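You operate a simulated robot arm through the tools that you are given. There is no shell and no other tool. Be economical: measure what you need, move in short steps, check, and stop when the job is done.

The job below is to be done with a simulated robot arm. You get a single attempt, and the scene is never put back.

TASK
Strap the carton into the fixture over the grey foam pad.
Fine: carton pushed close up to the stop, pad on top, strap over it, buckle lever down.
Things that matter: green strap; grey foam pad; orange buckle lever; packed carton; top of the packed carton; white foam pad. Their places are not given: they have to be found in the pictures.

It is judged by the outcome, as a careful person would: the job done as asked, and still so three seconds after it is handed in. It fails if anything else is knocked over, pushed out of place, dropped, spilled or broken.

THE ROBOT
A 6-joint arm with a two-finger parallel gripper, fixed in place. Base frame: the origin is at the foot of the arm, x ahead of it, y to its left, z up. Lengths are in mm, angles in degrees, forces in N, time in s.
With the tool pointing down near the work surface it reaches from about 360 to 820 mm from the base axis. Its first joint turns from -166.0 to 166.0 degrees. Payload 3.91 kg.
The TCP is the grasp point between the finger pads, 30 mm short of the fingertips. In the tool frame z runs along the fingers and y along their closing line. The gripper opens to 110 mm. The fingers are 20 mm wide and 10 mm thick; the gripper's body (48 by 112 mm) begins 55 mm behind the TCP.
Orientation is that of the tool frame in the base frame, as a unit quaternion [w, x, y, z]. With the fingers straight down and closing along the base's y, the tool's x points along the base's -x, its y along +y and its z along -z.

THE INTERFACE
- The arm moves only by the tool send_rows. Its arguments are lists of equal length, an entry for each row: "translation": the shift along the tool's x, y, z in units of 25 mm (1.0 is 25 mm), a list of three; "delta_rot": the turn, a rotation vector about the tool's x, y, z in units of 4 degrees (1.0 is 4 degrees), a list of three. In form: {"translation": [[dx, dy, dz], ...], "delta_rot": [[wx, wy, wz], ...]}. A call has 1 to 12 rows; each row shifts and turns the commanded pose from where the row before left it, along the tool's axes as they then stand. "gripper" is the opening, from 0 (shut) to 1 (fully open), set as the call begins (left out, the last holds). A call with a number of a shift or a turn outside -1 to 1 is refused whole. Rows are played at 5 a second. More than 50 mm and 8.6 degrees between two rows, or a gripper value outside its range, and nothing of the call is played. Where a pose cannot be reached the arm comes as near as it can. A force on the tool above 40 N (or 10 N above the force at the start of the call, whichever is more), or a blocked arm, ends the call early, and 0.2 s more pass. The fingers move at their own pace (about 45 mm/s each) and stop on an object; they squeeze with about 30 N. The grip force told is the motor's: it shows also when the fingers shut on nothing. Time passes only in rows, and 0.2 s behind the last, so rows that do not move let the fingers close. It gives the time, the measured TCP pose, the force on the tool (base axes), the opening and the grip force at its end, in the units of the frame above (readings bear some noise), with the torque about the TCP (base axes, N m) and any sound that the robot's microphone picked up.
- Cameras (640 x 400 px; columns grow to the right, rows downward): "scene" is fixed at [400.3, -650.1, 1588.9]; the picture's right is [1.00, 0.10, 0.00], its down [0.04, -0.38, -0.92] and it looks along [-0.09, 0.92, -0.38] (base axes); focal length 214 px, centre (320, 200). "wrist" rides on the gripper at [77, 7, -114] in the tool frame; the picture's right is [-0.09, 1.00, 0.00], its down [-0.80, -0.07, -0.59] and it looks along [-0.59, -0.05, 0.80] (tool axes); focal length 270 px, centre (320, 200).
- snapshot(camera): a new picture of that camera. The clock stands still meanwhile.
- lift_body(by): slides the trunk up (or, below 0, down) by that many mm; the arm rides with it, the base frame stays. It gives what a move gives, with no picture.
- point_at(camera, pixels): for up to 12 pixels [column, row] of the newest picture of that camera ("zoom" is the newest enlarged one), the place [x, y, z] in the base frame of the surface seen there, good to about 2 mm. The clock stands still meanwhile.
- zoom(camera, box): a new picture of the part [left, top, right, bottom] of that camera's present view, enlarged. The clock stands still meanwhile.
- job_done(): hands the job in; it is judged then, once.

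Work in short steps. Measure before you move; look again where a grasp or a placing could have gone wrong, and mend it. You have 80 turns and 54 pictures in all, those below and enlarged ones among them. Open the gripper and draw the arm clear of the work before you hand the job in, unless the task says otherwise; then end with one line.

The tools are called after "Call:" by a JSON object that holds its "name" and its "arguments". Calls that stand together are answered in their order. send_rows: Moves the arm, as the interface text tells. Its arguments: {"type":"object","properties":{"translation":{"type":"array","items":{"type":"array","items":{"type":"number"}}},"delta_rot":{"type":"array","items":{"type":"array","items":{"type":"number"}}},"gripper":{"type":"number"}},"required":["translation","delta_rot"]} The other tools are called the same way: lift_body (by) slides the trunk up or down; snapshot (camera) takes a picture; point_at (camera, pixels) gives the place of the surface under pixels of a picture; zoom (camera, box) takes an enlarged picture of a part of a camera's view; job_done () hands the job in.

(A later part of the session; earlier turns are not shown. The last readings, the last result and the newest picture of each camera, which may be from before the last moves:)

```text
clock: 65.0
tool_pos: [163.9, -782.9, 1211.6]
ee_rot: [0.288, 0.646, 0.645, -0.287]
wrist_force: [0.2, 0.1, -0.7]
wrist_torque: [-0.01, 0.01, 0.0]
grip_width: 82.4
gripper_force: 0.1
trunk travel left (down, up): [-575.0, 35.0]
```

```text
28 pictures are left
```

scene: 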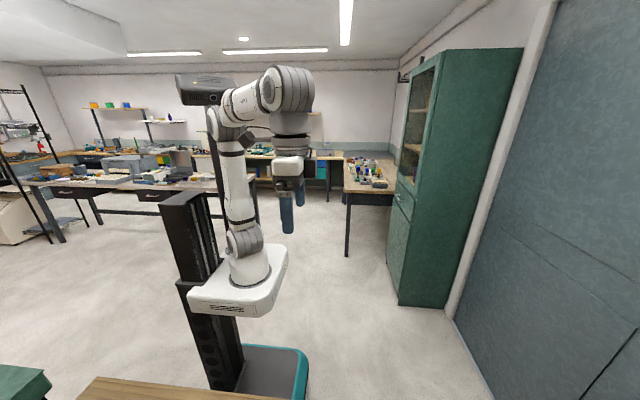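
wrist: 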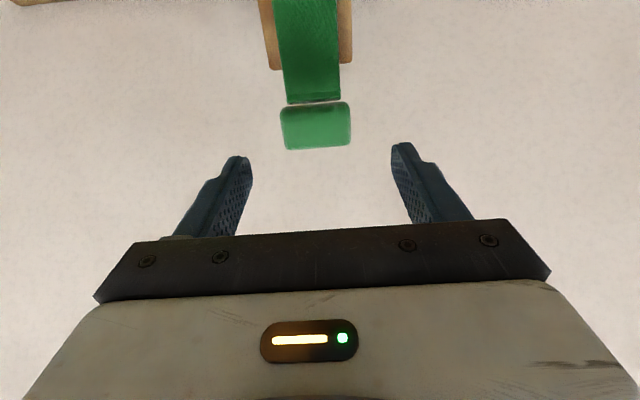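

Well centred between the fingers. Advance 70 mm along the tool axis.

Call:
{"name": "send_rows", "arguments": {"translation": [[0, -0.04, 0.8], [0, 0, 0.8], [0, 0, 0.6], [0, 0, 0.6]], "delta_rot": [[0, 0, 0], [0, 0, 0], [0, 0, 0], [0, 0, 0]]}}

Call:
{"name": "snapshot", "arguments": {"camera": "wrist"}}

```text
clock: 66.0
tool_pos: [160.9, -834.3, 1163.6]
ee_rot: [0.289, 0.647, 0.644, -0.288]
wrist_force: [-0.5, 0.3, -0.6]
wrist_torque: [-0.01, 0.04, 0.0]
grip_width: 82.3
gripper_force: 0.0
trunk travel left (down, up): [-575.0, 35.0]
```

```text
27 pictures are left
```

wrist: 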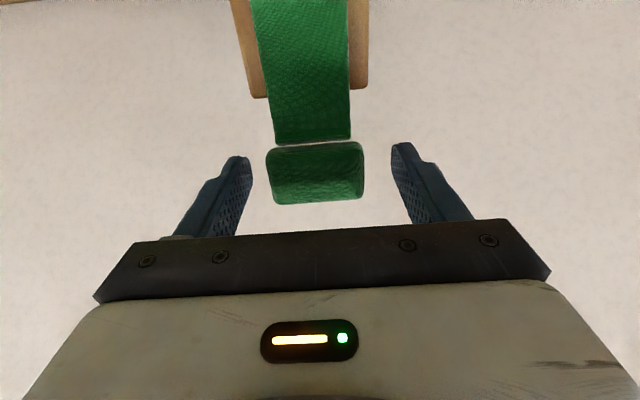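

The tab is between the fingers at (315,172) and reach is fine. Close on it.

Call:
{"name": "send_rows", "arguments": {"translation": [[0, 0, 0], [0, 0, 0], [0, 0, 0], [0, 0, 0], [0, 0, 0]], "delta_rot": [[0, 0, 0], [0, 0, 0], [0, 0, 0], [0, 0, 0], [0, 0, 0]], "gripper": 0.2}}

Call:
{"name": "snapshot", "arguments": {"camera": "wrist"}}

```text
clock: 67.2
tool_pos: [160.4, -833.6, 1163.7]
ee_rot: [0.289, 0.647, 0.644, -0.288]
wrist_force: [-9.5, -1.0, -0.5]
wrist_torque: [-0.17, 0.52, -0.19]
grip_width: 51.3
gripper_force: 45.0
trunk travel left (down, up): [-575.0, 35.0]
```

```text
26 pictures are left
```

wrist: 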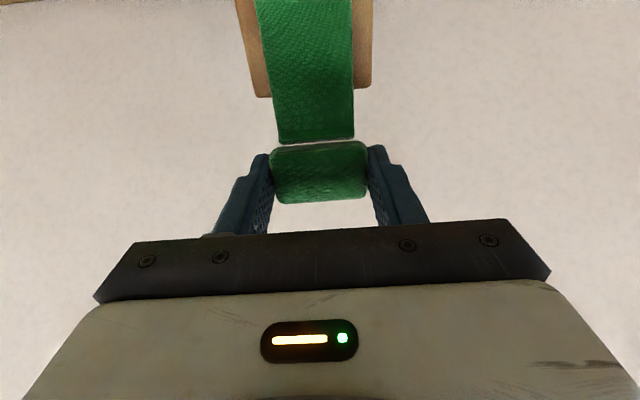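

Gripped at 51 mm width. Lift slightly along the tool axis and see how the strap responds.

Call:
{"name": "send_rows", "arguments": {"translation": [[0, 0, -0.4], [0, 0, -0.6]], "delta_rot": [[0, 0, 0], [0, 0, 0]]}}

Call:
{"name": "snapshot", "arguments": {"camera": "wrist"}}

```text
clock: 67.8
tool_pos: [159.9, -817.1, 1179.0]
ee_rot: [0.288, 0.647, 0.646, -0.285]
wrist_force: [-12.4, 3.9, -12.1]
wrist_torque: [-0.7, 0.41, 0.31]
grip_width: 51.8
gripper_force: 44.7
trunk travel left (down, up): [-575.0, 35.0]
```

```text
25 pictures are left
```

wrist: 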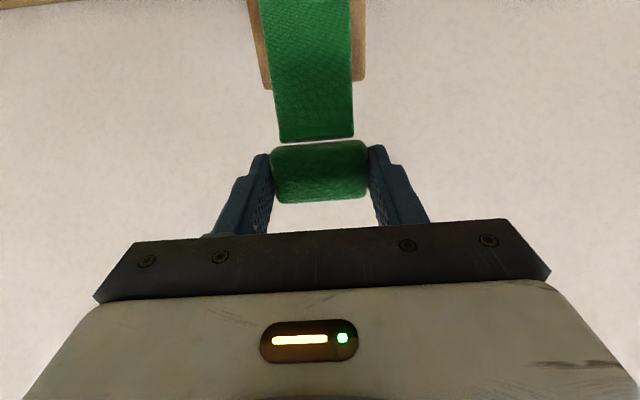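

It follows with about 12 N tension. Test whether the strap pays out: pull ~10 mm along the strap's line.

Call:
{"name": "send_rows", "arguments": {"translation": [[-0.4, 0, 0]], "delta_rot": [[0, 0, 0]]}}

```text
clock: 68.2
tool_pos: [159.9, -819.2, 1176.5]
ee_rot: [0.28, 0.651, 0.648, -0.281]
wrist_force: [-6.9, -1.2, -3.1]
wrist_torque: [-0.62, -0.12, 0.45]
grip_width: 51.3
gripper_force: 45.0
trunk travel left (down, up): [-575.0, 35.0]
stopped in row 1: the force on the tool passed its limit at 46 N (the readings are from after the stop); the commanded pose is now the measured one
```

The strap doesn't pay out in this direction, so I'll swing the tab along a chord inside its arc (radius ≈222 about the post top), moving +y at constant height, and check the forces.

Call:
{"name": "send_rows", "arguments": {"translation": [[0.3, 0, 0], [0.55, 0, -0.58], [0.55, 0, -0.58], [0.55, 0, -0.58]], "delta_rot": [[0, 0, 0], [0, 0, 0], [0, 0, 0], [0, 0, 0]]}}

Call:
{"name": "snapshot", "arguments": {"camera": "wrist"}}

```text
clock: 68.8
tool_pos: [159.5, -801.1, 1185.1]
ee_rot: [0.29, 0.646, 0.644, -0.289]
wrist_force: [-3.8, 3.6, 6.0]
wrist_torque: [1.33, 0.68, -0.31]
grip_width: 51.5
gripper_force: 45.7
trunk travel left (down, up): [-575.0, 35.0]
stopped in row 2: the force on the tool passed its limit at 46 N (the readings are from after the stop); the commanded pose is now the measured one
```

```text
24 pictures are left
```

wrist: 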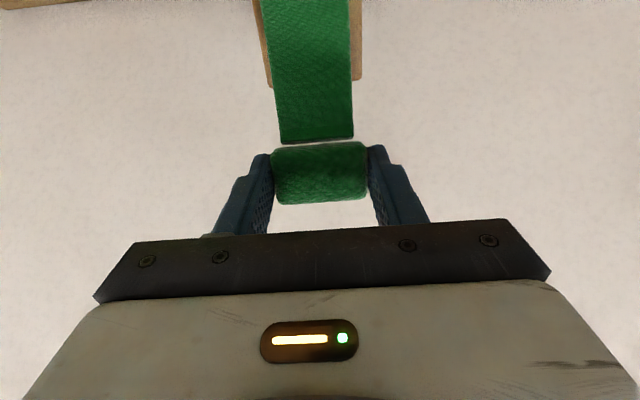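

Force limit again; the strap may be stiff. Measure points along it to see its present shape.

Call:
{"name": "point_at", "arguments": {"camera": "wrist", "pixels": [[307, 10], [309, 40], [311, 70], [313, 100], [316, 130], [318, 150], [320, 170], [320, 190], [275, 30], [357, 60]]}}

```text
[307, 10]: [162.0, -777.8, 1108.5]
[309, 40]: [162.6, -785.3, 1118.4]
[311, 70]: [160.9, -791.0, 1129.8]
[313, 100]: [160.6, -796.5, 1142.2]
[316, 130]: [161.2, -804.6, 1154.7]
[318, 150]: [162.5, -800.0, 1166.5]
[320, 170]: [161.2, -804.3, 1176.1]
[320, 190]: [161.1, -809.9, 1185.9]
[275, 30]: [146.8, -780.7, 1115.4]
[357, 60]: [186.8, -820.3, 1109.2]
```

The strap is straight at ~118° now, hinged near (y −705, z 988), with the tab turning along with it. I'll follow the exact arc (R≈219), turning the tool with the strap in 4° steps.

Call:
{"name": "send_rows", "arguments": {"translation": [[0.185, 0, -0.583], [0.185, 0, -0.583], [0.185, 0, -0.583]], "delta_rot": [[0, -1, 0], [0, -1, 0], [0, -1, 0]]}}

```text
clock: 69.6
tool_pos: [160.1, -760.0, 1199.4]
ee_rot: [0.352, 0.616, 0.612, -0.35]
wrist_force: [0.2, 1.2, 12.2]
wrist_torque: [1.0, -0.58, -0.59]
grip_width: 51.6
gripper_force: 44.6
out of reach, approached as far as the arm can: row 3
trunk travel left (down, up): [-575.0, 35.0]
```

Force is moderate and the tab is at ~105°. Further tilt seems limited, so I continue the arc with fixed orientation, letting the tab pivot in the grip.

Call:
{"name": "send_rows", "arguments": {"translation": [[0.233, 0, -0.656], [0.234, 0, -0.563], [0.27, 0, -0.546]], "delta_rot": [[0, 0, 0], [0, 0, 0], [0, 0, 0]]}}

Call:
{"name": "snapshot", "arguments": {"camera": "wrist"}}

```text
clock: 70.4
tool_pos: [159.7, -712.4, 1209.6]
ee_rot: [0.358, 0.611, 0.61, -0.356]
wrist_force: [-1.2, -4.7, 25.1]
wrist_torque: [-0.59, 1.05, 0.03]
grip_width: 51.9
gripper_force: 45.4
trunk travel left (down, up): [-575.0, 35.0]
```

```text
23 pictures are left
```

wrist: 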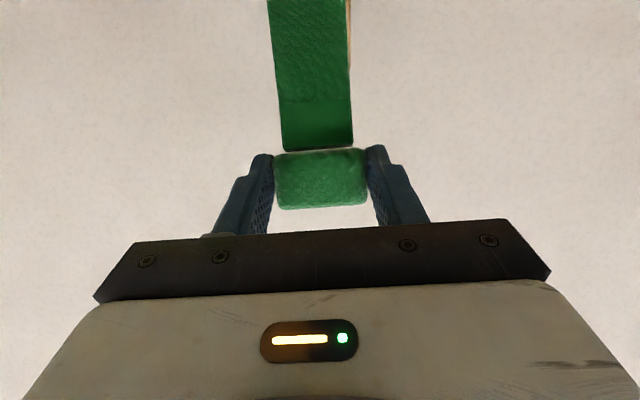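

Upward 25 N means I'm pressing inward; measure the strap's shape to correct the arc.

Call:
{"name": "point_at", "arguments": {"camera": "wrist", "pixels": [[309, 10], [311, 40], [313, 70], [316, 100], [318, 130], [319, 145], [320, 160], [320, 180], [320, 200]]}}

```text
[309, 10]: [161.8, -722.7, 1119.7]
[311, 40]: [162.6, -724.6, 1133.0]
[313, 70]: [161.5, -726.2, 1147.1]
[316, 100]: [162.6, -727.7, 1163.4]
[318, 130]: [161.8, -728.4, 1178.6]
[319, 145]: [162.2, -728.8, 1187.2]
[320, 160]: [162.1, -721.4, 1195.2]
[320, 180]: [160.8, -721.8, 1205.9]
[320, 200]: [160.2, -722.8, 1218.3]
```

The strap is nearly vertical (~95°) and the tab pivots in the grip. Continue over the top with a slightly larger arc.

Call:
{"name": "send_rows", "arguments": {"translation": [[0.224, 0, -0.564], [0.297, 0, -0.53], [0.348, 0, -0.498], [0.377, 0, -0.467]], "delta_rot": [[0, 0, 0], [0, 0, 0], [0, 0, 0], [0, 0, 0]]}}

```text
clock: 71.4
tool_pos: [159.3, -653.2, 1205.5]
ee_rot: [0.358, 0.611, 0.61, -0.355]
wrist_force: [-5.2, -0.7, 21.0]
wrist_torque: [-1.11, 1.26, 0.02]
grip_width: 51.6
gripper_force: 45.4
trunk travel left (down, up): [-575.0, 35.0]
```

Steady, moderate force. Continue down the other side.

Call:
{"name": "send_rows", "arguments": {"translation": [[0.35, 0, -0.49], [0.432, 0, -0.427], [0.461, 0, -0.397], [0.488, 0, -0.364]], "delta_rot": [[0, 0, 0], [0, 0, 0], [0, 0, 0], [0, 0, 0]]}}

Call:
{"name": "snapshot", "arguments": {"camera": "wrist"}}

```text
clock: 72.4
tool_pos: [160.4, -596.1, 1188.2]
ee_rot: [0.356, 0.613, 0.61, -0.354]
wrist_force: [-5.2, -2.2, 8.1]
wrist_torque: [-1.28, 1.06, -0.3]
grip_width: 51.4
gripper_force: 45.1
trunk travel left (down, up): [-575.0, 35.0]
```

```text
22 pictures are left
```

wrist: 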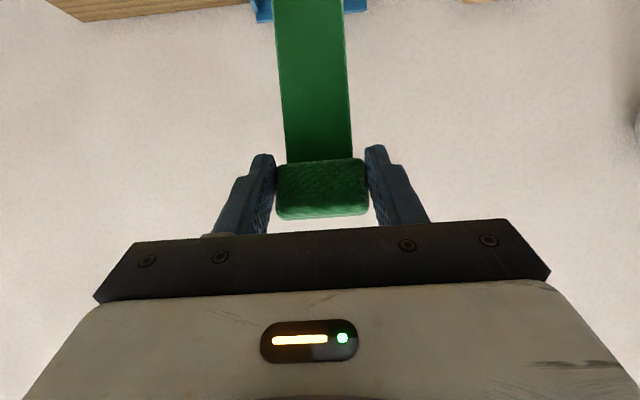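

The strap is over at ~63°, forces low. Continue the arc while untilting the tool toward vertical.

Call:
{"name": "send_rows", "arguments": {"translation": [[0.474, 0, -0.311], [0.511, 0, -0.238], [0.537, 0, -0.163], [0.556, 0, -0.075]], "delta_rot": [[0, 1, 0], [0, 1, 0], [0, 1, 0], [0, 1, 0]]}}

Call:
{"name": "send_rows", "arguments": {"translation": [[0.563, 0, 0.007], [0.555, 0, 0.088], [0.535, 0, 0.171], [0.51, 0, 0.248]], "delta_rot": [[0, 1, 0], [0, 1, 0], [0, 1, 0], [0, 1, 0]]}}

Call:
{"name": "snapshot", "arguments": {"camera": "wrist"}}

```text
clock: 73.4
tool_pos: [160.0, -549.1, 1158.3]
ee_rot: [0.268, 0.656, 0.654, -0.266]
wrist_force: [-10.0, 2.6, 13.8]
wrist_torque: [-1.59, 0.55, -0.21]
grip_width: 52.0
gripper_force: 45.3
trunk travel left (down, up): [-575.0, 35.0]
```

```text
clock: 74.4
tool_pos: [160.0, -512.2, 1114.3]
ee_rot: [0.176, 0.686, 0.685, -0.172]
wrist_force: [-10.4, 16.3, 18.1]
wrist_torque: [-1.37, 1.0, -0.03]
grip_width: 51.6
gripper_force: 45.1
trunk travel left (down, up): [-575.0, 35.0]
```

```text
21 pictures are left
```

wrist: 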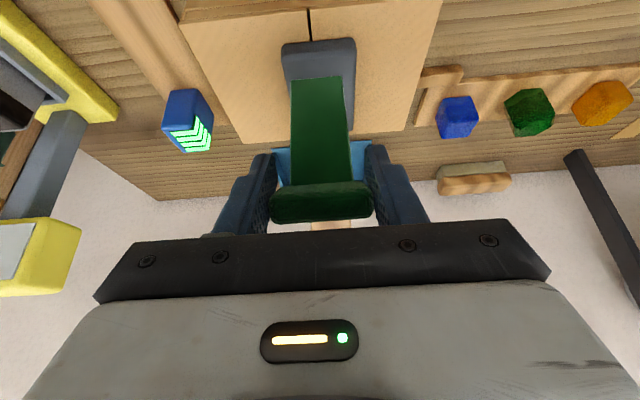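

The strap now shows at (318,80)–(320,180) over the pad. Measure its shape.

Call:
{"name": "point_at", "arguments": {"camera": "wrist", "pixels": [[316, 82], [316, 100], [317, 120], [318, 140], [319, 160], [320, 178], [320, 190], [320, 205], [320, 216], [318, 60], [330, 225]]}}

Call:
{"name": "zoom", "arguments": {"camera": "wrist", "box": [220, 20, 420, 240]}}

```text
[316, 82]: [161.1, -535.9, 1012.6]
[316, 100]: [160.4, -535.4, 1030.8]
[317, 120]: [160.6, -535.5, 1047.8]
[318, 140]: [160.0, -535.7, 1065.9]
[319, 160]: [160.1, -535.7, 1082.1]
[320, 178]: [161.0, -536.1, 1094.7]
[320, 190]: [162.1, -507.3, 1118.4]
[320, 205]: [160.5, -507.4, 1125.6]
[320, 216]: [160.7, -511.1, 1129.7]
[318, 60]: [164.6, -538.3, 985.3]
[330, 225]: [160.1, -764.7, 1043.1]
```

```text
1.82 times, centred on (320, 130) of wrist
```

zoom: 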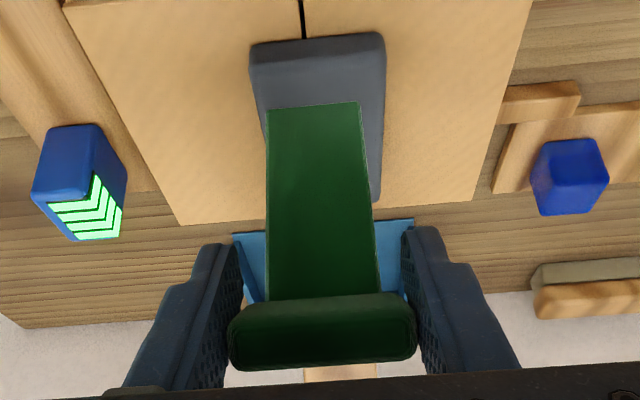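

A flap hangs vertically from the strap's outer end (y≈−536, z 1095→1012), meant to drop over the carton's front onto the buckle. I'm pressing inward slightly, so I go ~6 mm further out and continue down.

Call:
{"name": "send_rows", "arguments": {"translation": [[0.602, 0, 0.127], [0.428, 0, 0.398], [0.374, 0, 0.462]], "delta_rot": [[0, 1, 0], [0, 1, 0], [0, 1, 0]]}}

Call:
{"name": "snapshot", "arguments": {"camera": "wrist"}}

Call:
{"name": "point_at", "arguments": {"camera": "wrist", "pixels": [[318, 60], [318, 80], [318, 100], [318, 120], [318, 140], [319, 160], [320, 178], [320, 190], [320, 205], [320, 216]]}}

```text
clock: 75.2
tool_pos: [160.3, -491.2, 1073.9]
ee_rot: [0.102, 0.7, 0.7, -0.098]
wrist_force: [-11.8, 13.8, 11.4]
wrist_torque: [-1.2, 0.74, -0.11]
grip_width: 51.8
gripper_force: 45.2
trunk travel left (down, up): [-575.0, 35.0]
```

```text
19 pictures are left
```

wrist: 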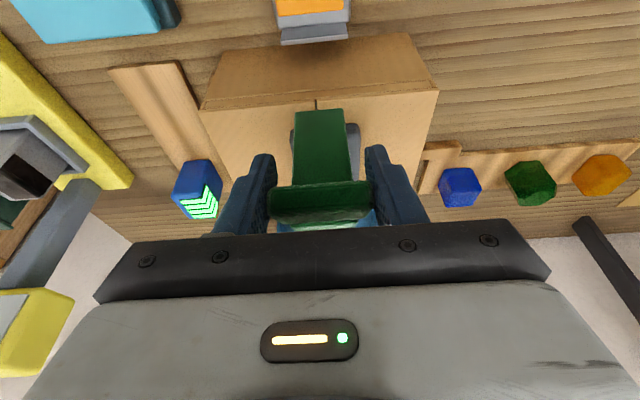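

```text
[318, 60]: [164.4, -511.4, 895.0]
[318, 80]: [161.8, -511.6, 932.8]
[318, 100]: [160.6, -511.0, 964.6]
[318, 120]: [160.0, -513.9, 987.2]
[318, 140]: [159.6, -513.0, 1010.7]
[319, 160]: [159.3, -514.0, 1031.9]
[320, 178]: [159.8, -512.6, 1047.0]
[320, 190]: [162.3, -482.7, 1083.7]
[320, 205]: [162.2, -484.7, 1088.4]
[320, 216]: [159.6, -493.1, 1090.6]
```

The flap hangs at y≈−513.5 with its bottom at ~975, just above the carton's front edge (−511.5). I pull 8 mm outward first while still above it and check.

Call:
{"name": "send_rows", "arguments": {"translation": [[0.16, 0, 0], [0.16, 0, 0]], "delta_rot": [[0, 0, 0], [0, 0, 0]]}}

Call:
{"name": "zoom", "arguments": {"camera": "wrist", "box": [220, 20, 420, 240]}}

Call:
{"name": "point_at", "arguments": {"camera": "zoom", "pixels": [[310, 180], [310, 200], [320, 250], [320, 280]]}}

```text
clock: 75.8
tool_pos: [159.3, -490.1, 1072.3]
ee_rot: [0.104, 0.7, 0.699, -0.099]
wrist_force: [-16.9, -15.2, 0.0]
wrist_torque: [-1.39, 0.49, 0.05]
grip_width: 51.8
gripper_force: 45.2
trunk travel left (down, up): [-575.0, 35.0]
```

```text
1.82 times, centred on (320, 130) of wrist
```

zoom: 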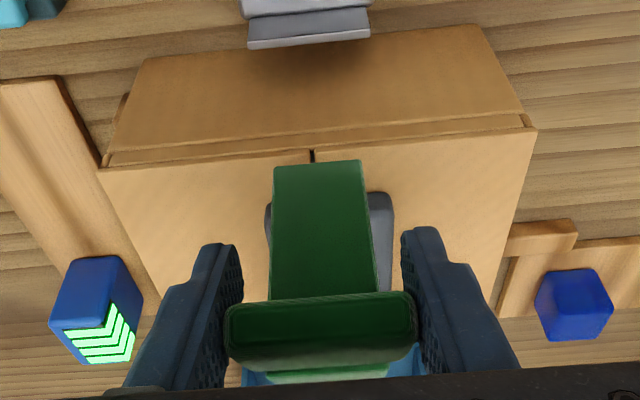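

```text
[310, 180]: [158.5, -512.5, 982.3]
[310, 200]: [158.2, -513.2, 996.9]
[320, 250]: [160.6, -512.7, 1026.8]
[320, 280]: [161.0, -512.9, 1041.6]
```

The strap is now taut (15 N outward), with the flap bottom at ~971. I descend in small arc steps under tension to see whether the flap clears the carton's front edge.

Call:
{"name": "send_rows", "arguments": {"translation": [[0.18, 0, 0.262], [0.17, 0, 0.265]], "delta_rot": [[0, 0, 0], [0, 0, 0]]}}

Call:
{"name": "zoom", "arguments": {"camera": "wrist", "box": [240, 20, 400, 200]}}

Call:
{"name": "point_at", "arguments": {"camera": "zoom", "pixels": [[310, 135], [310, 170], [310, 200], [320, 250], [320, 280]]}}

```text
clock: 76.4
tool_pos: [159.8, -482.1, 1055.8]
ee_rot: [0.102, 0.701, 0.7, -0.098]
wrist_force: [-9.8, -11.6, 1.8]
wrist_torque: [-1.19, 0.72, 0.03]
grip_width: 51.7
gripper_force: 44.9
trunk travel left (down, up): [-575.0, 35.0]
```

```text
2.22 times, centred on (320, 110) of wrist
```

zoom: 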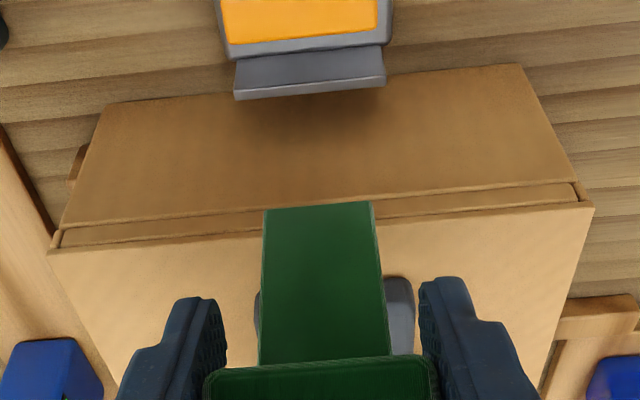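

```text
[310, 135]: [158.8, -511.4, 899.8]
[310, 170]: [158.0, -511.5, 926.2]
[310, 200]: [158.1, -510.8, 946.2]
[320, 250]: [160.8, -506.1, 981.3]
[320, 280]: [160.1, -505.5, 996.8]
```

The flap is at y≈−506, clear in front of the carton (−511). Continue down ~44 mm.

Call:
{"name": "send_rows", "arguments": {"translation": [[0.19, 0, 0.4], [0.18, 0, 0.405], [0.16, 0, 0.41]], "delta_rot": [[0, 0, 0], [0, 0, 0], [0, 0, 0]]}}

Call:
{"name": "snapshot", "arguments": {"camera": "wrist"}}

Call:
{"name": "point_at", "arguments": {"camera": "wrist", "pixels": [[318, 70], [318, 85], [318, 100], [318, 120], [318, 150], [320, 190], [310, 40], [310, 15]]}}

```text
clock: 77.2
tool_pos: [159.4, -472.7, 1024.3]
ee_rot: [0.101, 0.701, 0.699, -0.098]
wrist_force: [-11.9, 16.8, 7.3]
wrist_torque: [-1.12, 0.23, 0.15]
grip_width: 51.7
gripper_force: 44.8
trunk travel left (down, up): [-575.0, 35.0]
```

```text
16 pictures are left
```

wrist: 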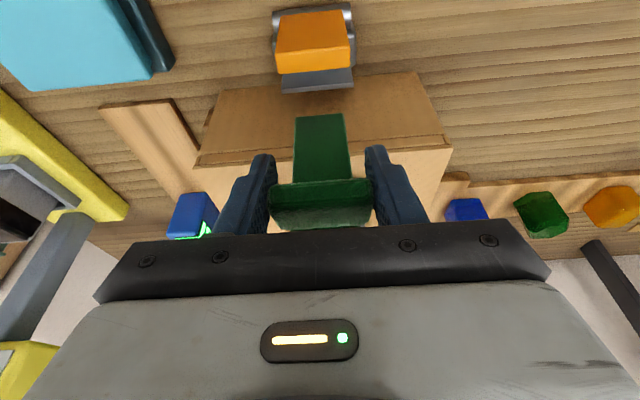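

```text
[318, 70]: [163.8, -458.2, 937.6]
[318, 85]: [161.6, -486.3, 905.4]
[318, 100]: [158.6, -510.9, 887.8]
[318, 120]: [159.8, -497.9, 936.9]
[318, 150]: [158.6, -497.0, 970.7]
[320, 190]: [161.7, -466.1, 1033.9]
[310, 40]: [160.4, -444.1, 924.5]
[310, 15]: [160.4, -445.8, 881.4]
```

Flap at y≈−497, bottom ~925, approaching the buckle lip (−487, 905). Lower 20 mm further straight down.

Call:
{"name": "send_rows", "arguments": {"translation": [[0.114, 0, 0.384], [0.114, 0, 0.384]], "delta_rot": [[0, 0, 0], [0, 0, 0]]}}

Call:
{"name": "zoom", "arguments": {"camera": "wrist", "box": [240, 20, 400, 220]}}

Call:
{"name": "point_at", "arguments": {"camera": "zoom", "pixels": [[320, 120], [320, 150], [320, 200], [320, 230], [320, 255], [320, 270], [320, 300], [320, 340], [320, 370]]}}

```text
clock: 77.8
tool_pos: [160.7, -470.8, 1004.4]
ee_rot: [0.101, 0.701, 0.699, -0.098]
wrist_force: [-12.4, 27.8, 4.6]
wrist_torque: [-0.62, -0.02, 0.17]
grip_width: 51.8
gripper_force: 44.7
trunk travel left (down, up): [-575.0, 35.0]
```

```text
2.00 times, centred on (320, 120) of wrist
```

zoom: 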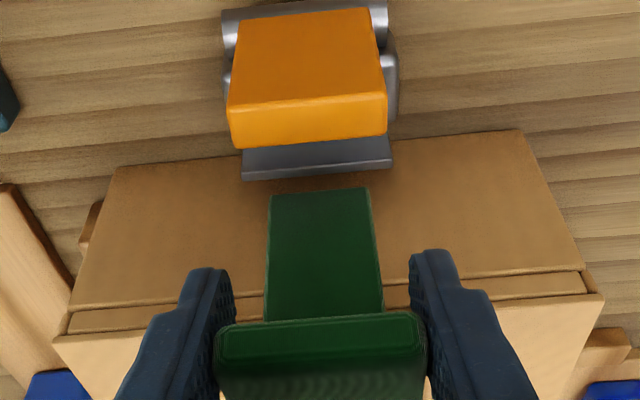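

```text
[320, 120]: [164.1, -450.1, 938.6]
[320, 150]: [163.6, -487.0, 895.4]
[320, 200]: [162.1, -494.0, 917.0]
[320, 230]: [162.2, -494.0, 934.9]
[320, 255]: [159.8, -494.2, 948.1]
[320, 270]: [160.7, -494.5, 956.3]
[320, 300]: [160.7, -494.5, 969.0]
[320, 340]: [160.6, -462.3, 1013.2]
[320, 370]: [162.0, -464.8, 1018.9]
```

Strap pushes outward 28 N; relieve by +4 mm in y and lower another ~6 mm.

Call:
{"name": "send_rows", "arguments": {"translation": [[0.15, 0, -0.04], [0.07, 0, 0.23]], "delta_rot": [[0, 0, 0], [0, 0, 0]]}}

Call:
{"name": "send_rows", "arguments": {"translation": [[0.06, 0, 0.23]], "delta_rot": [[0, 0, 0]]}}

```text
clock: 78.4
tool_pos: [159.3, -472.0, 1000.1]
ee_rot: [0.103, 0.7, 0.699, -0.1]
wrist_force: [-19.0, 16.1, 6.8]
wrist_torque: [-1.41, -0.12, 0.07]
grip_width: 51.8
gripper_force: 45.1
trunk travel left (down, up): [-575.0, 35.0]
```

```text
clock: 78.8
tool_pos: [159.7, -471.5, 993.1]
ee_rot: [0.103, 0.7, 0.699, -0.099]
wrist_force: [-21.2, 15.8, 5.8]
wrist_torque: [-1.21, 0.17, 0.21]
grip_width: 51.8
gripper_force: 45.0
trunk travel left (down, up): [-575.0, 35.0]
```

Call:
{"name": "zoom", "arguments": {"camera": "wrist", "box": [240, 20, 400, 220]}}

Call:
{"name": "point_at", "arguments": {"camera": "zoom", "pixels": [[320, 130], [320, 150], [320, 180], [320, 200], [320, 230], [320, 270], [320, 300], [320, 350], [320, 370]]}}

```text
2.00 times, centred on (320, 120) of wrist
```

zoom: 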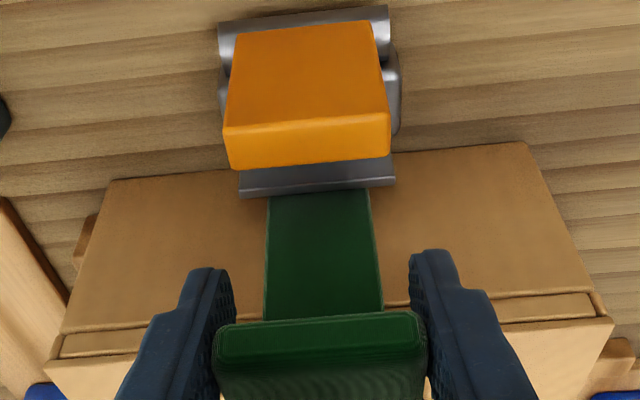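

```text
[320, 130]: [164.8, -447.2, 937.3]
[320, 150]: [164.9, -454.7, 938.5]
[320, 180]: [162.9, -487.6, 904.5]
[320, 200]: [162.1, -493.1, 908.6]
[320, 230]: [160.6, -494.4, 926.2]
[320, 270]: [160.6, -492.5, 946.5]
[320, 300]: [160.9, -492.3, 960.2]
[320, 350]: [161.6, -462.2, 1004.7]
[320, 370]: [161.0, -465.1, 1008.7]
```

The flap slides in behind the buckle lip. Keep lowering until the strap presses on the pad.

Call:
{"name": "send_rows", "arguments": {"translation": [[0.03, 0, 0.15], [0.03, 0, 0.15]], "delta_rot": [[0, 0, 0], [0, 0, 0]]}}

Call:
{"name": "send_rows", "arguments": {"translation": [[0.03, 0, 0.15], [0.03, 0, 0.15]], "delta_rot": [[0, 0, 0], [0, 0, 0]]}}

```text
clock: 79.4
tool_pos: [160.2, -471.6, 985.1]
ee_rot: [0.102, 0.701, 0.699, -0.098]
wrist_force: [-21.6, 19.4, 4.2]
wrist_torque: [-1.26, 0.13, 0.07]
grip_width: 51.7
gripper_force: 45.1
trunk travel left (down, up): [-575.0, 35.0]
```

```text
clock: 80.0
tool_pos: [160.6, -471.1, 977.6]
ee_rot: [0.103, 0.701, 0.699, -0.099]
wrist_force: [-21.8, 22.6, 5.4]
wrist_torque: [-1.22, -0.13, 0.14]
grip_width: 51.8
gripper_force: 45.0
trunk travel left (down, up): [-575.0, 35.0]
```

No contact force yet; look again.

Call:
{"name": "snapshot", "arguments": {"camera": "wrist"}}

Call:
{"name": "point_at", "arguments": {"camera": "wrist", "pixels": [[318, 100], [318, 110], [318, 125], [318, 140], [318, 160], [318, 175], [320, 185], [320, 195], [320, 205], [320, 215], [320, 225]]}}

```text
13 pictures are left
```

wrist: 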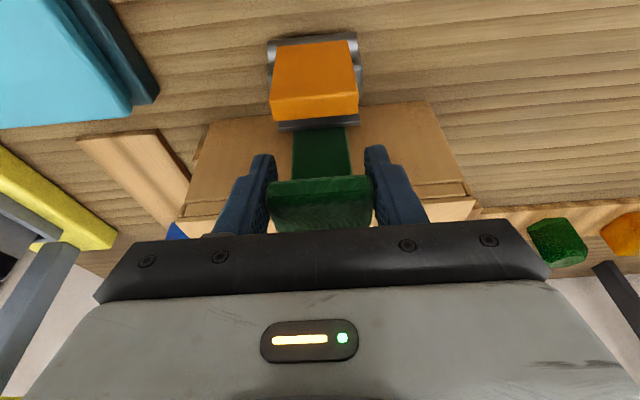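

```text
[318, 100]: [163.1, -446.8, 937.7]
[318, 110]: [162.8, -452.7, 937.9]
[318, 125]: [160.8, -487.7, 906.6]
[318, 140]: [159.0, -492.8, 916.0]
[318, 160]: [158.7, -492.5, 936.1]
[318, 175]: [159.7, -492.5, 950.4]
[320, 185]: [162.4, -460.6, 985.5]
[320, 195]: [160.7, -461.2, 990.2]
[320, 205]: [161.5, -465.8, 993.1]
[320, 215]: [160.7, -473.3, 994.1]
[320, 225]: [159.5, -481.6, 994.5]
```

The tab is now flat at z≈988 with the strap resting on the pad and the flap behind the buckle lip; the fingers have slid past it. Release and rise to look.

Call:
{"name": "send_rows", "arguments": {"translation": [[0, 0, 0], [0, 0, 0], [0, 0, 0], [0.1, 0, -0.4], [0.28, 0, -0.95], [0.28, 0, -0.95], [0.28, 0, -0.95], [0.28, 0, -0.95], [0.28, 0, -0.95]], "delta_rot": [[0, 0, 0], [0, 0, 0], [0, 0, 0], [0, 0, 0], [0, 0, 0], [0, 0, 0], [0, 0, 0], [0, 0, 0], [0, 0, 0]], "gripper": 0.75}}

Call:
{"name": "snapshot", "arguments": {"camera": "wrist"}}

```text
clock: 82.0
tool_pos: [161.9, -401.2, 1088.9]
ee_rot: [0.102, 0.701, 0.699, -0.099]
wrist_force: [-0.1, -0.1, -1.0]
wrist_torque: [-0.01, 0.01, -0.01]
grip_width: 82.4
gripper_force: 0.1
trunk travel left (down, up): [-575.0, 35.0]
```

```text
12 pictures are left
```

wrist: 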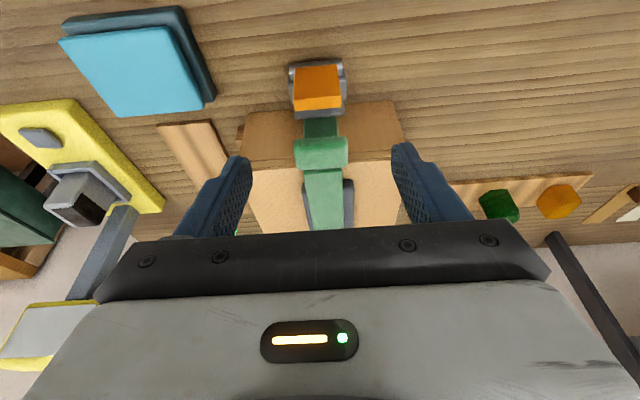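

The strap lies over the pad with the tab at the front edge (320,150). Zoom on tab and buckle.

Call:
{"name": "zoom", "arguments": {"camera": "wrist", "box": [260, 40, 380, 180]}}

Call:
{"name": "point_at", "arguments": {"camera": "wrist", "pixels": [[318, 70], [318, 90], [318, 98], [318, 105], [320, 114], [320, 120], [320, 130], [320, 142], [320, 155], [322, 165], [323, 180], [323, 205]]}}

```text
2.86 times, centred on (320, 110) of wrist
```

zoom: 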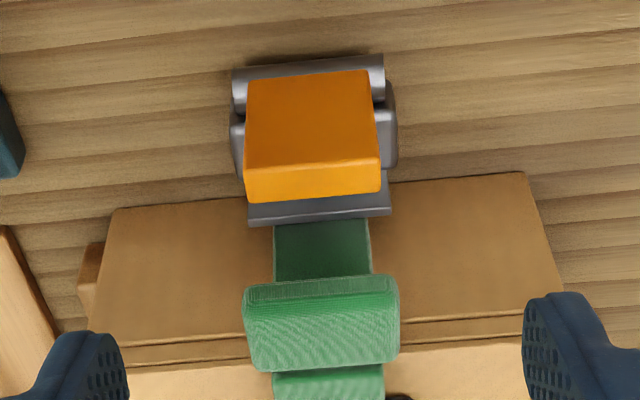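

```text
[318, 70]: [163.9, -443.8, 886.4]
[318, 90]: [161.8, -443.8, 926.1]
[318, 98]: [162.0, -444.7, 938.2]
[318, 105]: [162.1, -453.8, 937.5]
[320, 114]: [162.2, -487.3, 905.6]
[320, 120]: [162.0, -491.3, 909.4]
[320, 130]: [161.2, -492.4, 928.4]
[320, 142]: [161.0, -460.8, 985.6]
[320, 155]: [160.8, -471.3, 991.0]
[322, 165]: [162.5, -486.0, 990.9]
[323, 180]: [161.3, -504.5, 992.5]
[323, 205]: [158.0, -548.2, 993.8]
```

The tab (y −460…−488, z 994) overhangs the gap behind the lever, so I'll approach the lever from the +y side, tilted 40°. Tilt and lower to a pre-grasp point ~80 mm before it.

Call:
{"name": "send_rows", "arguments": {"translation": [[0, 0, 0], [0, 0, 0], [0, 0, 0], [0, 0, 0], [0, 0, 0], [0, 0, 0], [0.69, 0, 0.806], [0.69, 0, 0.806], [0.69, 0, 0.806], [0.69, 0, 0.806]], "delta_rot": [[0, -1, 0], [0, -1, 0], [0, -1, 0], [0, -1, 0], [0, -1, 0], [0, -1, 0], [0, 0, 0], [0, 0, 0], [0, 0, 0], [0, 0, 0]], "gripper": 0.7}}

Call:
{"name": "snapshot", "arguments": {"camera": "wrist"}}

```text
clock: 84.2
tool_pos: [159.0, -398.3, 984.3]
ee_rot: [0.215, 0.674, 0.67, -0.226]
wrist_force: [-0.1, -0.1, 0.0]
wrist_torque: [0.0, 0.0, 0.0]
grip_width: 77.0
gripper_force: 0.1
out of reach, approached as far as the arm can: row 5, 10
trunk travel left (down, up): [-575.0, 35.0]
```

```text
10 pictures are left
```

wrist: 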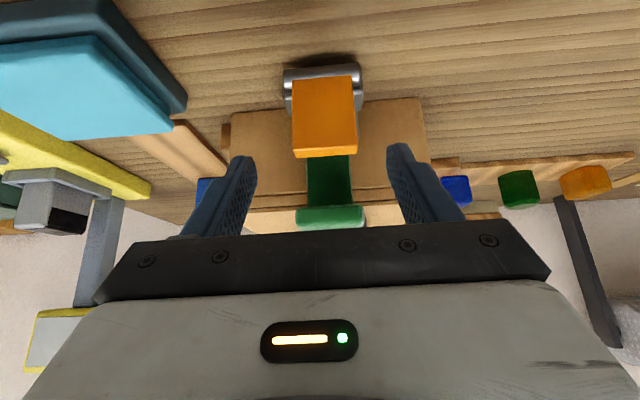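

Slightly limited tilt (36°), but good. Advance onto the lever and close on it.

Call:
{"name": "send_rows", "arguments": {"translation": [[-0.055, 0.03, 0.785], [-0.055, 0.03, 0.785], [-0.055, 0.03, 0.785], [-0.055, 0.03, 0.7]], "delta_rot": [[0, 0, 0], [0, 0, 0], [0, 0, 0], [0, 0, 0]]}}

Call:
{"name": "send_rows", "arguments": {"translation": [[0, 0, 0], [0, 0, 0], [0, 0, 0], [0, 0, 0]], "delta_rot": [[0, 0, 0], [0, 0, 0], [0, 0, 0], [0, 0, 0]], "gripper": 0.3}}

```text
clock: 85.2
tool_pos: [162.5, -451.2, 928.7]
ee_rot: [0.211, 0.674, 0.671, -0.228]
wrist_force: [-0.6, 0.0, -0.1]
wrist_torque: [0.01, 0.01, 0.02]
grip_width: 77.1
gripper_force: 0.1
out of reach, approached as far as the arm can: row 4
trunk travel left (down, up): [-575.0, 35.0]
```

```text
clock: 86.2
tool_pos: [160.5, -450.3, 929.6]
ee_rot: [0.212, 0.675, 0.669, -0.227]
wrist_force: [-21.7, -4.1, -3.7]
wrist_torque: [-0.2, -0.99, 0.06]
grip_width: 48.0
gripper_force: 45.1
trunk travel left (down, up): [-575.0, 35.0]
```

Lever gripped. Gently test toward +y by 6 mm.

Call:
{"name": "send_rows", "arguments": {"translation": [[0.1, 0, -0.07], [0.1, 0, -0.07]], "delta_rot": [[0, 0, 0], [0, 0, 0]]}}

```text
clock: 86.7
tool_pos: [159.8, -450.9, 928.7]
ee_rot: [0.211, 0.676, 0.668, -0.228]
wrist_force: [-16.2, -11.8, -14.1]
wrist_torque: [-0.71, -1.12, 0.13]
grip_width: 47.9
gripper_force: 45.4
out of reach, approached as far as the arm can: row 2
trunk travel left (down, up): [-575.0, 35.0]
stopped in row 2: the force on the tool passed its limit at 42 N (the readings are from after the stop); the commanded pose is now the measured one
```

Blocked toward +y. Test toward −y.

Call:
{"name": "send_rows", "arguments": {"translation": [[-0.1, 0, 0.07], [-0.13, 0, 0.1], [-0.13, 0, 0.11]], "delta_rot": [[0, 0, 0], [0, 0, 0], [0, 0, 0]]}}

```text
clock: 87.5
tool_pos: [160.1, -454.0, 928.9]
ee_rot: [0.209, 0.676, 0.67, -0.226]
wrist_force: [-19.5, 32.3, -8.7]
wrist_torque: [0.31, -1.12, 0.24]
grip_width: 48.4
gripper_force: 44.8
trunk travel left (down, up): [-575.0, 35.0]
```

Gripping adds pivot friction, and +y was firmly blocked while −y gave ~4 mm. I'll release, back off, and instead push the lever toward −y with closed fingers from the +y side.

Call:
{"name": "send_rows", "arguments": {"translation": [[0, 0, 0], [0, 0, 0], [0, 0, -0.8], [0, 0, -0.8], [0, 0, -0.8]], "delta_rot": [[0, 0, 0], [0, 0, 0], [0, 0, 0], [0, 0, 0], [0, 0, 0]], "gripper": 0.7}}

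Call:
{"name": "send_rows", "arguments": {"translation": [[0, 0, 0], [0, 0, 0], [0, 0, 0], [0, 0, 0], [0, 0, 0]], "delta_rot": [[0, 1, 0], [0, 0.5, 0], [0, 0, 0], [0, 0, 0], [0, 0, 0]], "gripper": 0.0}}

Call:
{"name": "zoom", "arguments": {"camera": "wrist", "box": [220, 20, 420, 240]}}

Call:
{"name": "point_at", "arguments": {"camera": "zoom", "pixels": [[310, 130], [310, 180], [310, 220], [310, 240], [310, 260], [320, 280]]}}

```text
clock: 88.7
tool_pos: [164.8, -425.2, 979.1]
ee_rot: [0.212, 0.674, 0.669, -0.229]
wrist_force: [0.3, 0.2, 0.0]
wrist_torque: [0.02, -0.01, 0.02]
grip_width: 77.0
gripper_force: 0.0
trunk travel left (down, up): [-575.0, 35.0]
```

```text
clock: 89.9
tool_pos: [164.6, -425.6, 979.4]
ee_rot: [0.176, 0.685, 0.68, -0.193]
wrist_force: [1.1, 0.1, 0.4]
wrist_torque: [-0.03, 0.01, -0.04]
grip_width: 0.0
gripper_force: 28.6
trunk travel left (down, up): [-575.0, 35.0]
```

```text
1.82 times, centred on (320, 130) of wrist
```

zoom: 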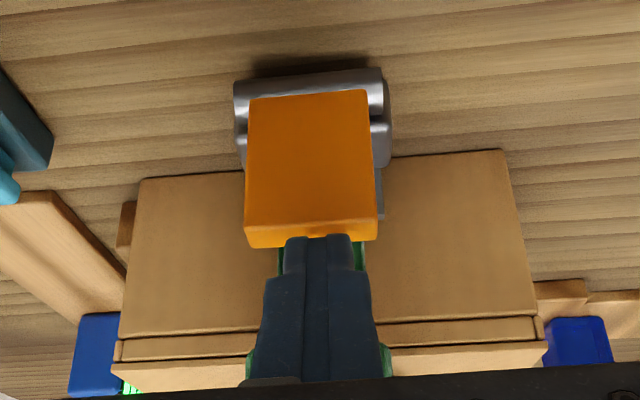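

```text
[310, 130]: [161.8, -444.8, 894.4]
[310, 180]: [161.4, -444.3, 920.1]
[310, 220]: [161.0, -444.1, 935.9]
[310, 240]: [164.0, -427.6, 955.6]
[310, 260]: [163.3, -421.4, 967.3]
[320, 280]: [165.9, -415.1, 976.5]
```

Lever still upright (face y −444, top 938). Lower the closed tips to (y −430, z 925) on its +y side and push toward −y in small steps.

Call:
{"name": "send_rows", "arguments": {"translation": [[0.95, -0.1, 0], [0, 0, 0.765]], "delta_rot": [[0, 0, 0], [0, 0, 0]]}}

Call:
{"name": "send_rows", "arguments": {"translation": [[-0.2, 0, 0.12], [-0.2, 0, 0.12], [-0.2, 0, 0.12], [-0.2, 0, 0.12], [-0.2, 0, 0.14]], "delta_rot": [[0, 0, 0], [0, 0, 0], [0, 0, 0], [0, 0, 0], [0, 0, 0]]}}

```text
clock: 90.5
tool_pos: [161.5, -413.6, 949.4]
ee_rot: [0.176, 0.686, 0.679, -0.193]
wrist_force: [0.1, 0.2, -0.3]
wrist_torque: [-0.05, 0.04, 0.01]
grip_width: 0.0
gripper_force: 29.8
trunk travel left (down, up): [-575.0, 35.0]
```

```text
clock: 91.3
tool_pos: [161.4, -420.9, 947.7]
ee_rot: [0.169, 0.687, 0.682, -0.187]
wrist_force: [1.1, 21.8, 5.3]
wrist_torque: [0.31, -0.18, 0.0]
grip_width: 0.3
gripper_force: 30.3
trunk travel left (down, up): [-575.0, 35.0]
stopped in row 4: the force on the tool passed its limit at 44 N (the readings are from after the stop); the commanded pose is now the measured one
```

The lever is blocked toward −y (>44 N), so it must fold toward +y, away from the carton. I'll back off and set up a push from behind it, entering from the +x side with the tool leaned 45°, under the tab.

Call:
{"name": "send_rows", "arguments": {"translation": [[0.3, 0, -0.8], [0, 0, -0.9], [0, 0, -0.9], [0, 0, -0.6], [0, 0, 0], [0, 0, 0], [0, 0, 0], [0, 0, 0], [0, 0, 0], [0, 0, 0], [0, 0, 0], [0, 0, 0]], "delta_rot": [[0, 0, 0], [0, 0, 0], [0, 0, 0], [0, 0, 0], [0, 1, 0], [0, 1, 0], [0, 1, 0], [0, 1, 0], [0, 1, 0], [0, 1, 0], [0, 1, 0], [0, 0.3, 0]]}}

Call:
{"name": "send_rows", "arguments": {"translation": [[-0.6, 0.9, 0], [-0.6, 0.9, 0], [-0.6, 0.9, 0], [-0.6, 0.9, 0], [-0.6, 0.9, 0], [-0.6, 0.9, 0]], "delta_rot": [[0, 0, 0], [0, 0, 0], [0, 0, 0], [0, 0, 0], [0, 0, 0], [0, 0, 0]]}}

Call:
{"name": "send_rows", "arguments": {"translation": [[0, 0, 0], [0, 0, 0], [0, 0, 0], [0, 0, 0], [0, 0, 0], [0, 0, 0], [0, 0, 0], [0, 0, 0], [0, 0, 0], [0, 0, 0], [0, 0, 0], [0, 0, 0]], "delta_rot": [[1, 0, 0], [1, 0, 0], [1, 0, 0], [1, 0, 0], [1, 0, 0], [1, 0, 0], [1, 0, 0], [1, 0, 0], [1, 0, 0], [1, 0, 0], [1, 0, 0], [0.25, 0, 0]]}}

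```text
clock: 94.0
tool_pos: [155.2, -380.2, 1012.6]
ee_rot: [0.043, 0.712, 0.694, -0.095]
wrist_force: [-1.3, 0.5, 0.4]
wrist_torque: [-0.02, -0.01, 0.03]
grip_width: 0.0
gripper_force: 30.1
out of reach, approached as far as the arm can: row 6, 8, 10
trunk travel left (down, up): [-575.0, 35.0]
```

```text
clock: 95.3
tool_pos: [289.8, -473.3, 1019.1]
ee_rot: [0.044, 0.712, 0.694, -0.094]
wrist_force: [-0.7, 0.0, 0.4]
wrist_torque: [-0.01, 0.01, 0.0]
grip_width: 0.0
gripper_force: 30.1
trunk travel left (down, up): [-575.0, 35.0]
```

```text
clock: 98.0
tool_pos: [288.4, -473.9, 1020.9]
ee_rot: [-0.233, 0.675, 0.605, -0.353]
wrist_force: [0.8, 0.1, 0.6]
wrist_torque: [-0.04, -0.01, -0.01]
grip_width: 0.0
gripper_force: 30.2
trunk travel left (down, up): [-575.0, 35.0]
```

Residual tilt of ~11° remains; I correct it, then lower to z≈932 beside the lever on its +x side and look.

Call:
{"name": "send_rows", "arguments": {"translation": [[0, 0, 0], [0, 0, 0], [0, 0, 0], [0.03, 0.675, 0.58], [0.03, 0.675, 0.58], [0.03, 0.675, 0.58], [0.03, 0.675, 0.58]], "delta_rot": [[0.02, 0.61, -0.71], [0.02, 0.61, -0.71], [0.02, 0.61, -0.71], [0, 0, 0], [0, 0, 0], [0, 0, 0], [0, 0, 0]]}}

Call:
{"name": "snapshot", "arguments": {"camera": "wrist"}}

```text
clock: 99.5
tool_pos: [290.2, -469.5, 930.1]
ee_rot: [-0.297, 0.649, 0.636, -0.293]
wrist_force: [-0.2, 0.7, -0.6]
wrist_torque: [0.0, 0.0, 0.01]
grip_width: 0.0
gripper_force: 30.2
trunk travel left (down, up): [-575.0, 35.0]
```

```text
8 pictures are left
```

wrist: 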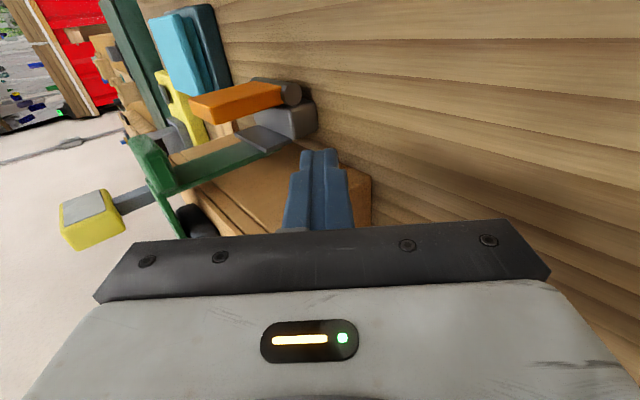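

This side view shows lever, pivot and flap. Zoom in and measure.

Call:
{"name": "zoom", "arguments": {"camera": "wrist", "box": [120, 40, 360, 240]}}

Call:
{"name": "point_at", "arguments": {"camera": "zoom", "pixels": [[195, 165], [270, 155], [400, 130], [440, 125], [470, 145], [440, 200], [390, 215], [330, 240], [230, 270], [350, 170]]}}

```text
2.00 times, centred on (240, 140) of wrist
```

zoom: 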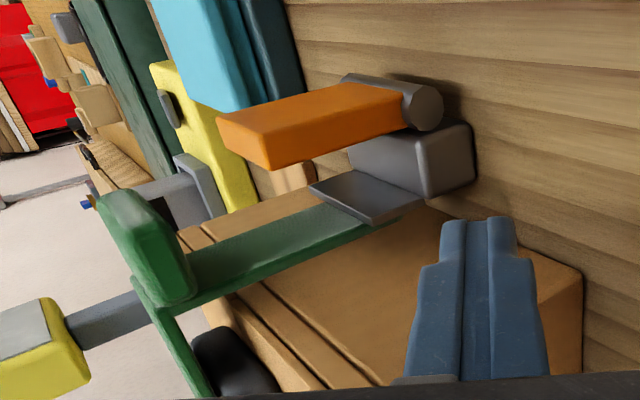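

```text
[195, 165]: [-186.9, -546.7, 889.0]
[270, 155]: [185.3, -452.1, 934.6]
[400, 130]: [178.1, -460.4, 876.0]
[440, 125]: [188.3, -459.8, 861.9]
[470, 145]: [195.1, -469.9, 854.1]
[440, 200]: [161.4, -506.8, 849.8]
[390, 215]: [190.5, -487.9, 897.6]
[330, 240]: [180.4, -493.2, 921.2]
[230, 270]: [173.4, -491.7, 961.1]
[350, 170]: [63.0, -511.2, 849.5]
```

The lever pivots on a cylinder at y≈−450, z≈868 and is free to fold toward +y. Insert the closed fingers into the gap behind it (y≈−471, tip x≈160, z≈912).

Call:
{"name": "send_rows", "arguments": {"translation": [[-0.02, -0.56, 0.65], [-0.02, -0.56, 0.65], [-0.02, -0.56, 0.65], [0, -0.56, 0.65], [0, -0.56, 0.65]], "delta_rot": [[0, 0, 0], [0, 0, 0], [0, 0, 0], [0, 0, 0], [0, 0, 0]]}}

Call:
{"name": "zoom", "arguments": {"camera": "wrist", "box": [180, 40, 420, 240]}}

```text
clock: 100.7
tool_pos: [205.3, -471.0, 934.6]
ee_rot: [-0.288, 0.648, 0.641, -0.294]
wrist_force: [17.5, 2.9, 4.9]
wrist_torque: [-0.31, 0.26, 0.91]
grip_width: 0.0
gripper_force: 30.3
trunk travel left (down, up): [-575.0, 35.0]
stopped in row 5: the force on the tool passed its limit at 52 N (the readings are from after the stop); the commanded pose is now the measured one
```

```text
2.00 times, centred on (300, 140) of wrist
```

zoom: 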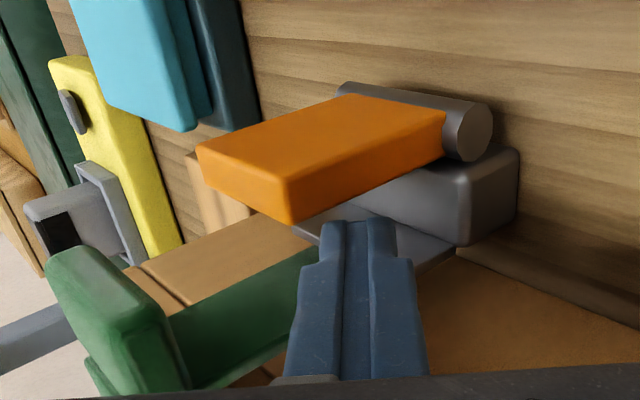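

Blocked at tip x≈182, likely on the catch plate's edge (top z 907). Back off 10 mm, raise 14 mm, shift slightly +y and re-enter.

Call:
{"name": "send_rows", "arguments": {"translation": [[0, 0.26, -0.3], [0.06, -0.425, -0.366], [0, -0.31, 0.36], [0, -0.31, 0.36], [0, -0.31, 0.36]], "delta_rot": [[0, 0, 0], [0, 0, 0], [0, 0, 0], [0, 0, 0], [0, 0, 0]]}}

```text
clock: 101.9
tool_pos: [176.0, -468.7, 947.5]
ee_rot: [-0.29, 0.648, 0.64, -0.294]
wrist_force: [-0.6, 0.8, -0.5]
wrist_torque: [-0.01, 0.02, 0.03]
grip_width: 0.0
gripper_force: 29.7
trunk travel left (down, up): [-575.0, 35.0]
```

Entered cleanly. Lower 5 mm, then push the lever toward +y.

Call:
{"name": "send_rows", "arguments": {"translation": [[0, 0.15, 0.13], [0.3, 0, 0], [0.3, 0, 0], [0.3, 0, 0], [0.3, 0, 0]], "delta_rot": [[0, 0, 0], [0, 0, 0], [0, 0, 0], [0, 0, 0], [0, 0, 0]]}}

```text
clock: 103.1
tool_pos: [176.4, -438.6, 943.1]
ee_rot: [-0.291, 0.648, 0.64, -0.294]
wrist_force: [-0.9, 0.2, -0.5]
wrist_torque: [0.01, -0.01, -0.01]
grip_width: 0.2
gripper_force: 29.6
trunk travel left (down, up): [-575.0, 35.0]
```

It moved 30 mm with no force left; check the lever.

Call:
{"name": "snapshot", "arguments": {"camera": "wrist"}}

```text
5 pictures are left
```

wrist: 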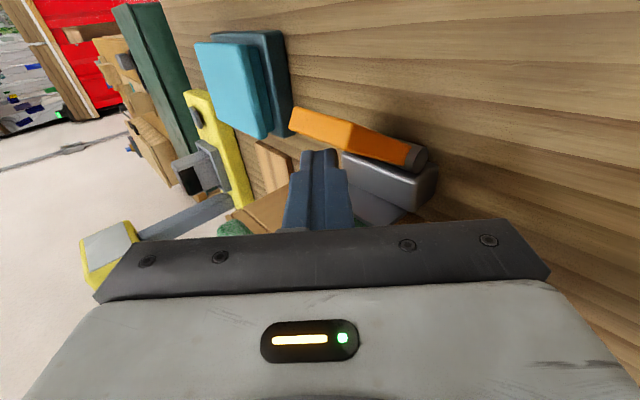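

The lever has leaned toward +y. Continue along its arc: further +y and downward until it seats.

Call:
{"name": "send_rows", "arguments": {"translation": [[0.48, 0.121, 0.104], [0.48, 0.243, 0.209], [0.4, 0.303, 0.261], [0.2, 0.364, 0.313]], "delta_rot": [[0, 0, 0], [0, 0, 0], [0, 0, 0], [0, 0, 0]]}}

Call:
{"name": "send_rows", "arguments": {"translation": [[0, 0.15, 0.13], [0, 0.15, 0.13], [0, 0.15, 0.13]], "delta_rot": [[0, 0, 0], [0, 0, 0], [0, 0, 0]]}}

```text
clock: 104.1
tool_pos: [178.8, -403.0, 912.6]
ee_rot: [-0.289, 0.649, 0.639, -0.295]
wrist_force: [1.7, -6.6, 31.3]
wrist_torque: [0.07, 0.47, 0.13]
grip_width: 0.0
gripper_force: 29.8
trunk travel left (down, up): [-575.0, 35.0]
```

```text
clock: 104.4
tool_pos: [177.3, -401.5, 911.3]
ee_rot: [-0.289, 0.648, 0.639, -0.297]
wrist_force: [1.2, 1.4, 26.6]
wrist_torque: [0.25, 0.41, -0.02]
grip_width: 0.0
gripper_force: 30.0
trunk travel left (down, up): [-575.0, 35.0]
stopped in row 1: the force on the tool passed its limit at 48 N (the readings are from after the stop); the commanded pose is now the measured one
```

Firm contact from below at finger-corner z≈884, so the lever looks seated. Back off upward and view.

Call:
{"name": "send_rows", "arguments": {"translation": [[0, -0.6, -0.52], [0, -0.6, -0.52], [0, 0, -1], [0, 0, -1], [0, 0, -1]], "delta_rot": [[0, 0, 0], [0, 0, 0], [0, 0, 0], [0, 0, 0], [0, 0, 0]]}}

Call:
{"name": "snapshot", "arguments": {"camera": "wrist"}}

Call:
{"name": "point_at", "arguments": {"camera": "wrist", "pixels": [[240, 105], [260, 110], [280, 110], [300, 115]]}}

```text
clock: 105.6
tool_pos: [235.7, -400.3, 999.8]
ee_rot: [-0.289, 0.648, 0.64, -0.295]
wrist_force: [-0.2, -0.4, 0.3]
wrist_torque: [0.0, 0.01, 0.02]
grip_width: 0.3
gripper_force: 30.1
trunk travel left (down, up): [-575.0, 35.0]
```

```text
4 pictures are left
```

wrist: 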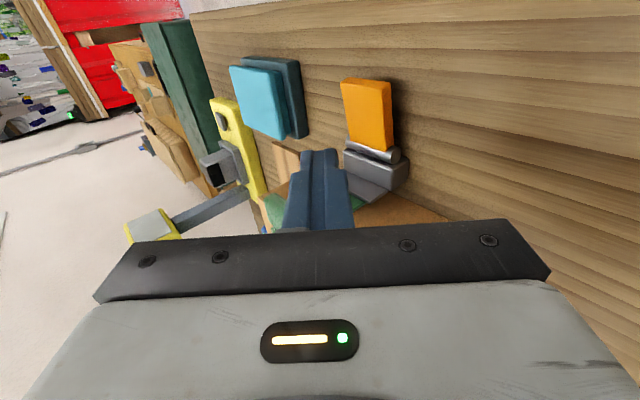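

```text
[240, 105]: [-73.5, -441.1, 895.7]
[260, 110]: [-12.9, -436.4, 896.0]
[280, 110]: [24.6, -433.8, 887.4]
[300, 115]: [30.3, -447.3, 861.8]
```

The lever is folded to +y at (367,115). Measure whether it is level.

Call:
{"name": "point_at", "arguments": {"camera": "wrist", "pixels": [[360, 90], [365, 105], [368, 125], [370, 138], [385, 90], [390, 130], [378, 155], [365, 185]]}}

```text
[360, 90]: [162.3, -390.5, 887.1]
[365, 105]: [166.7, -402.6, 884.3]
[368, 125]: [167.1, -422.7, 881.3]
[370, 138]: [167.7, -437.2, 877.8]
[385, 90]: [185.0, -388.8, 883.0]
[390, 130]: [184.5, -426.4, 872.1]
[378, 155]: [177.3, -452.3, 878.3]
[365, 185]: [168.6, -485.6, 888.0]
```

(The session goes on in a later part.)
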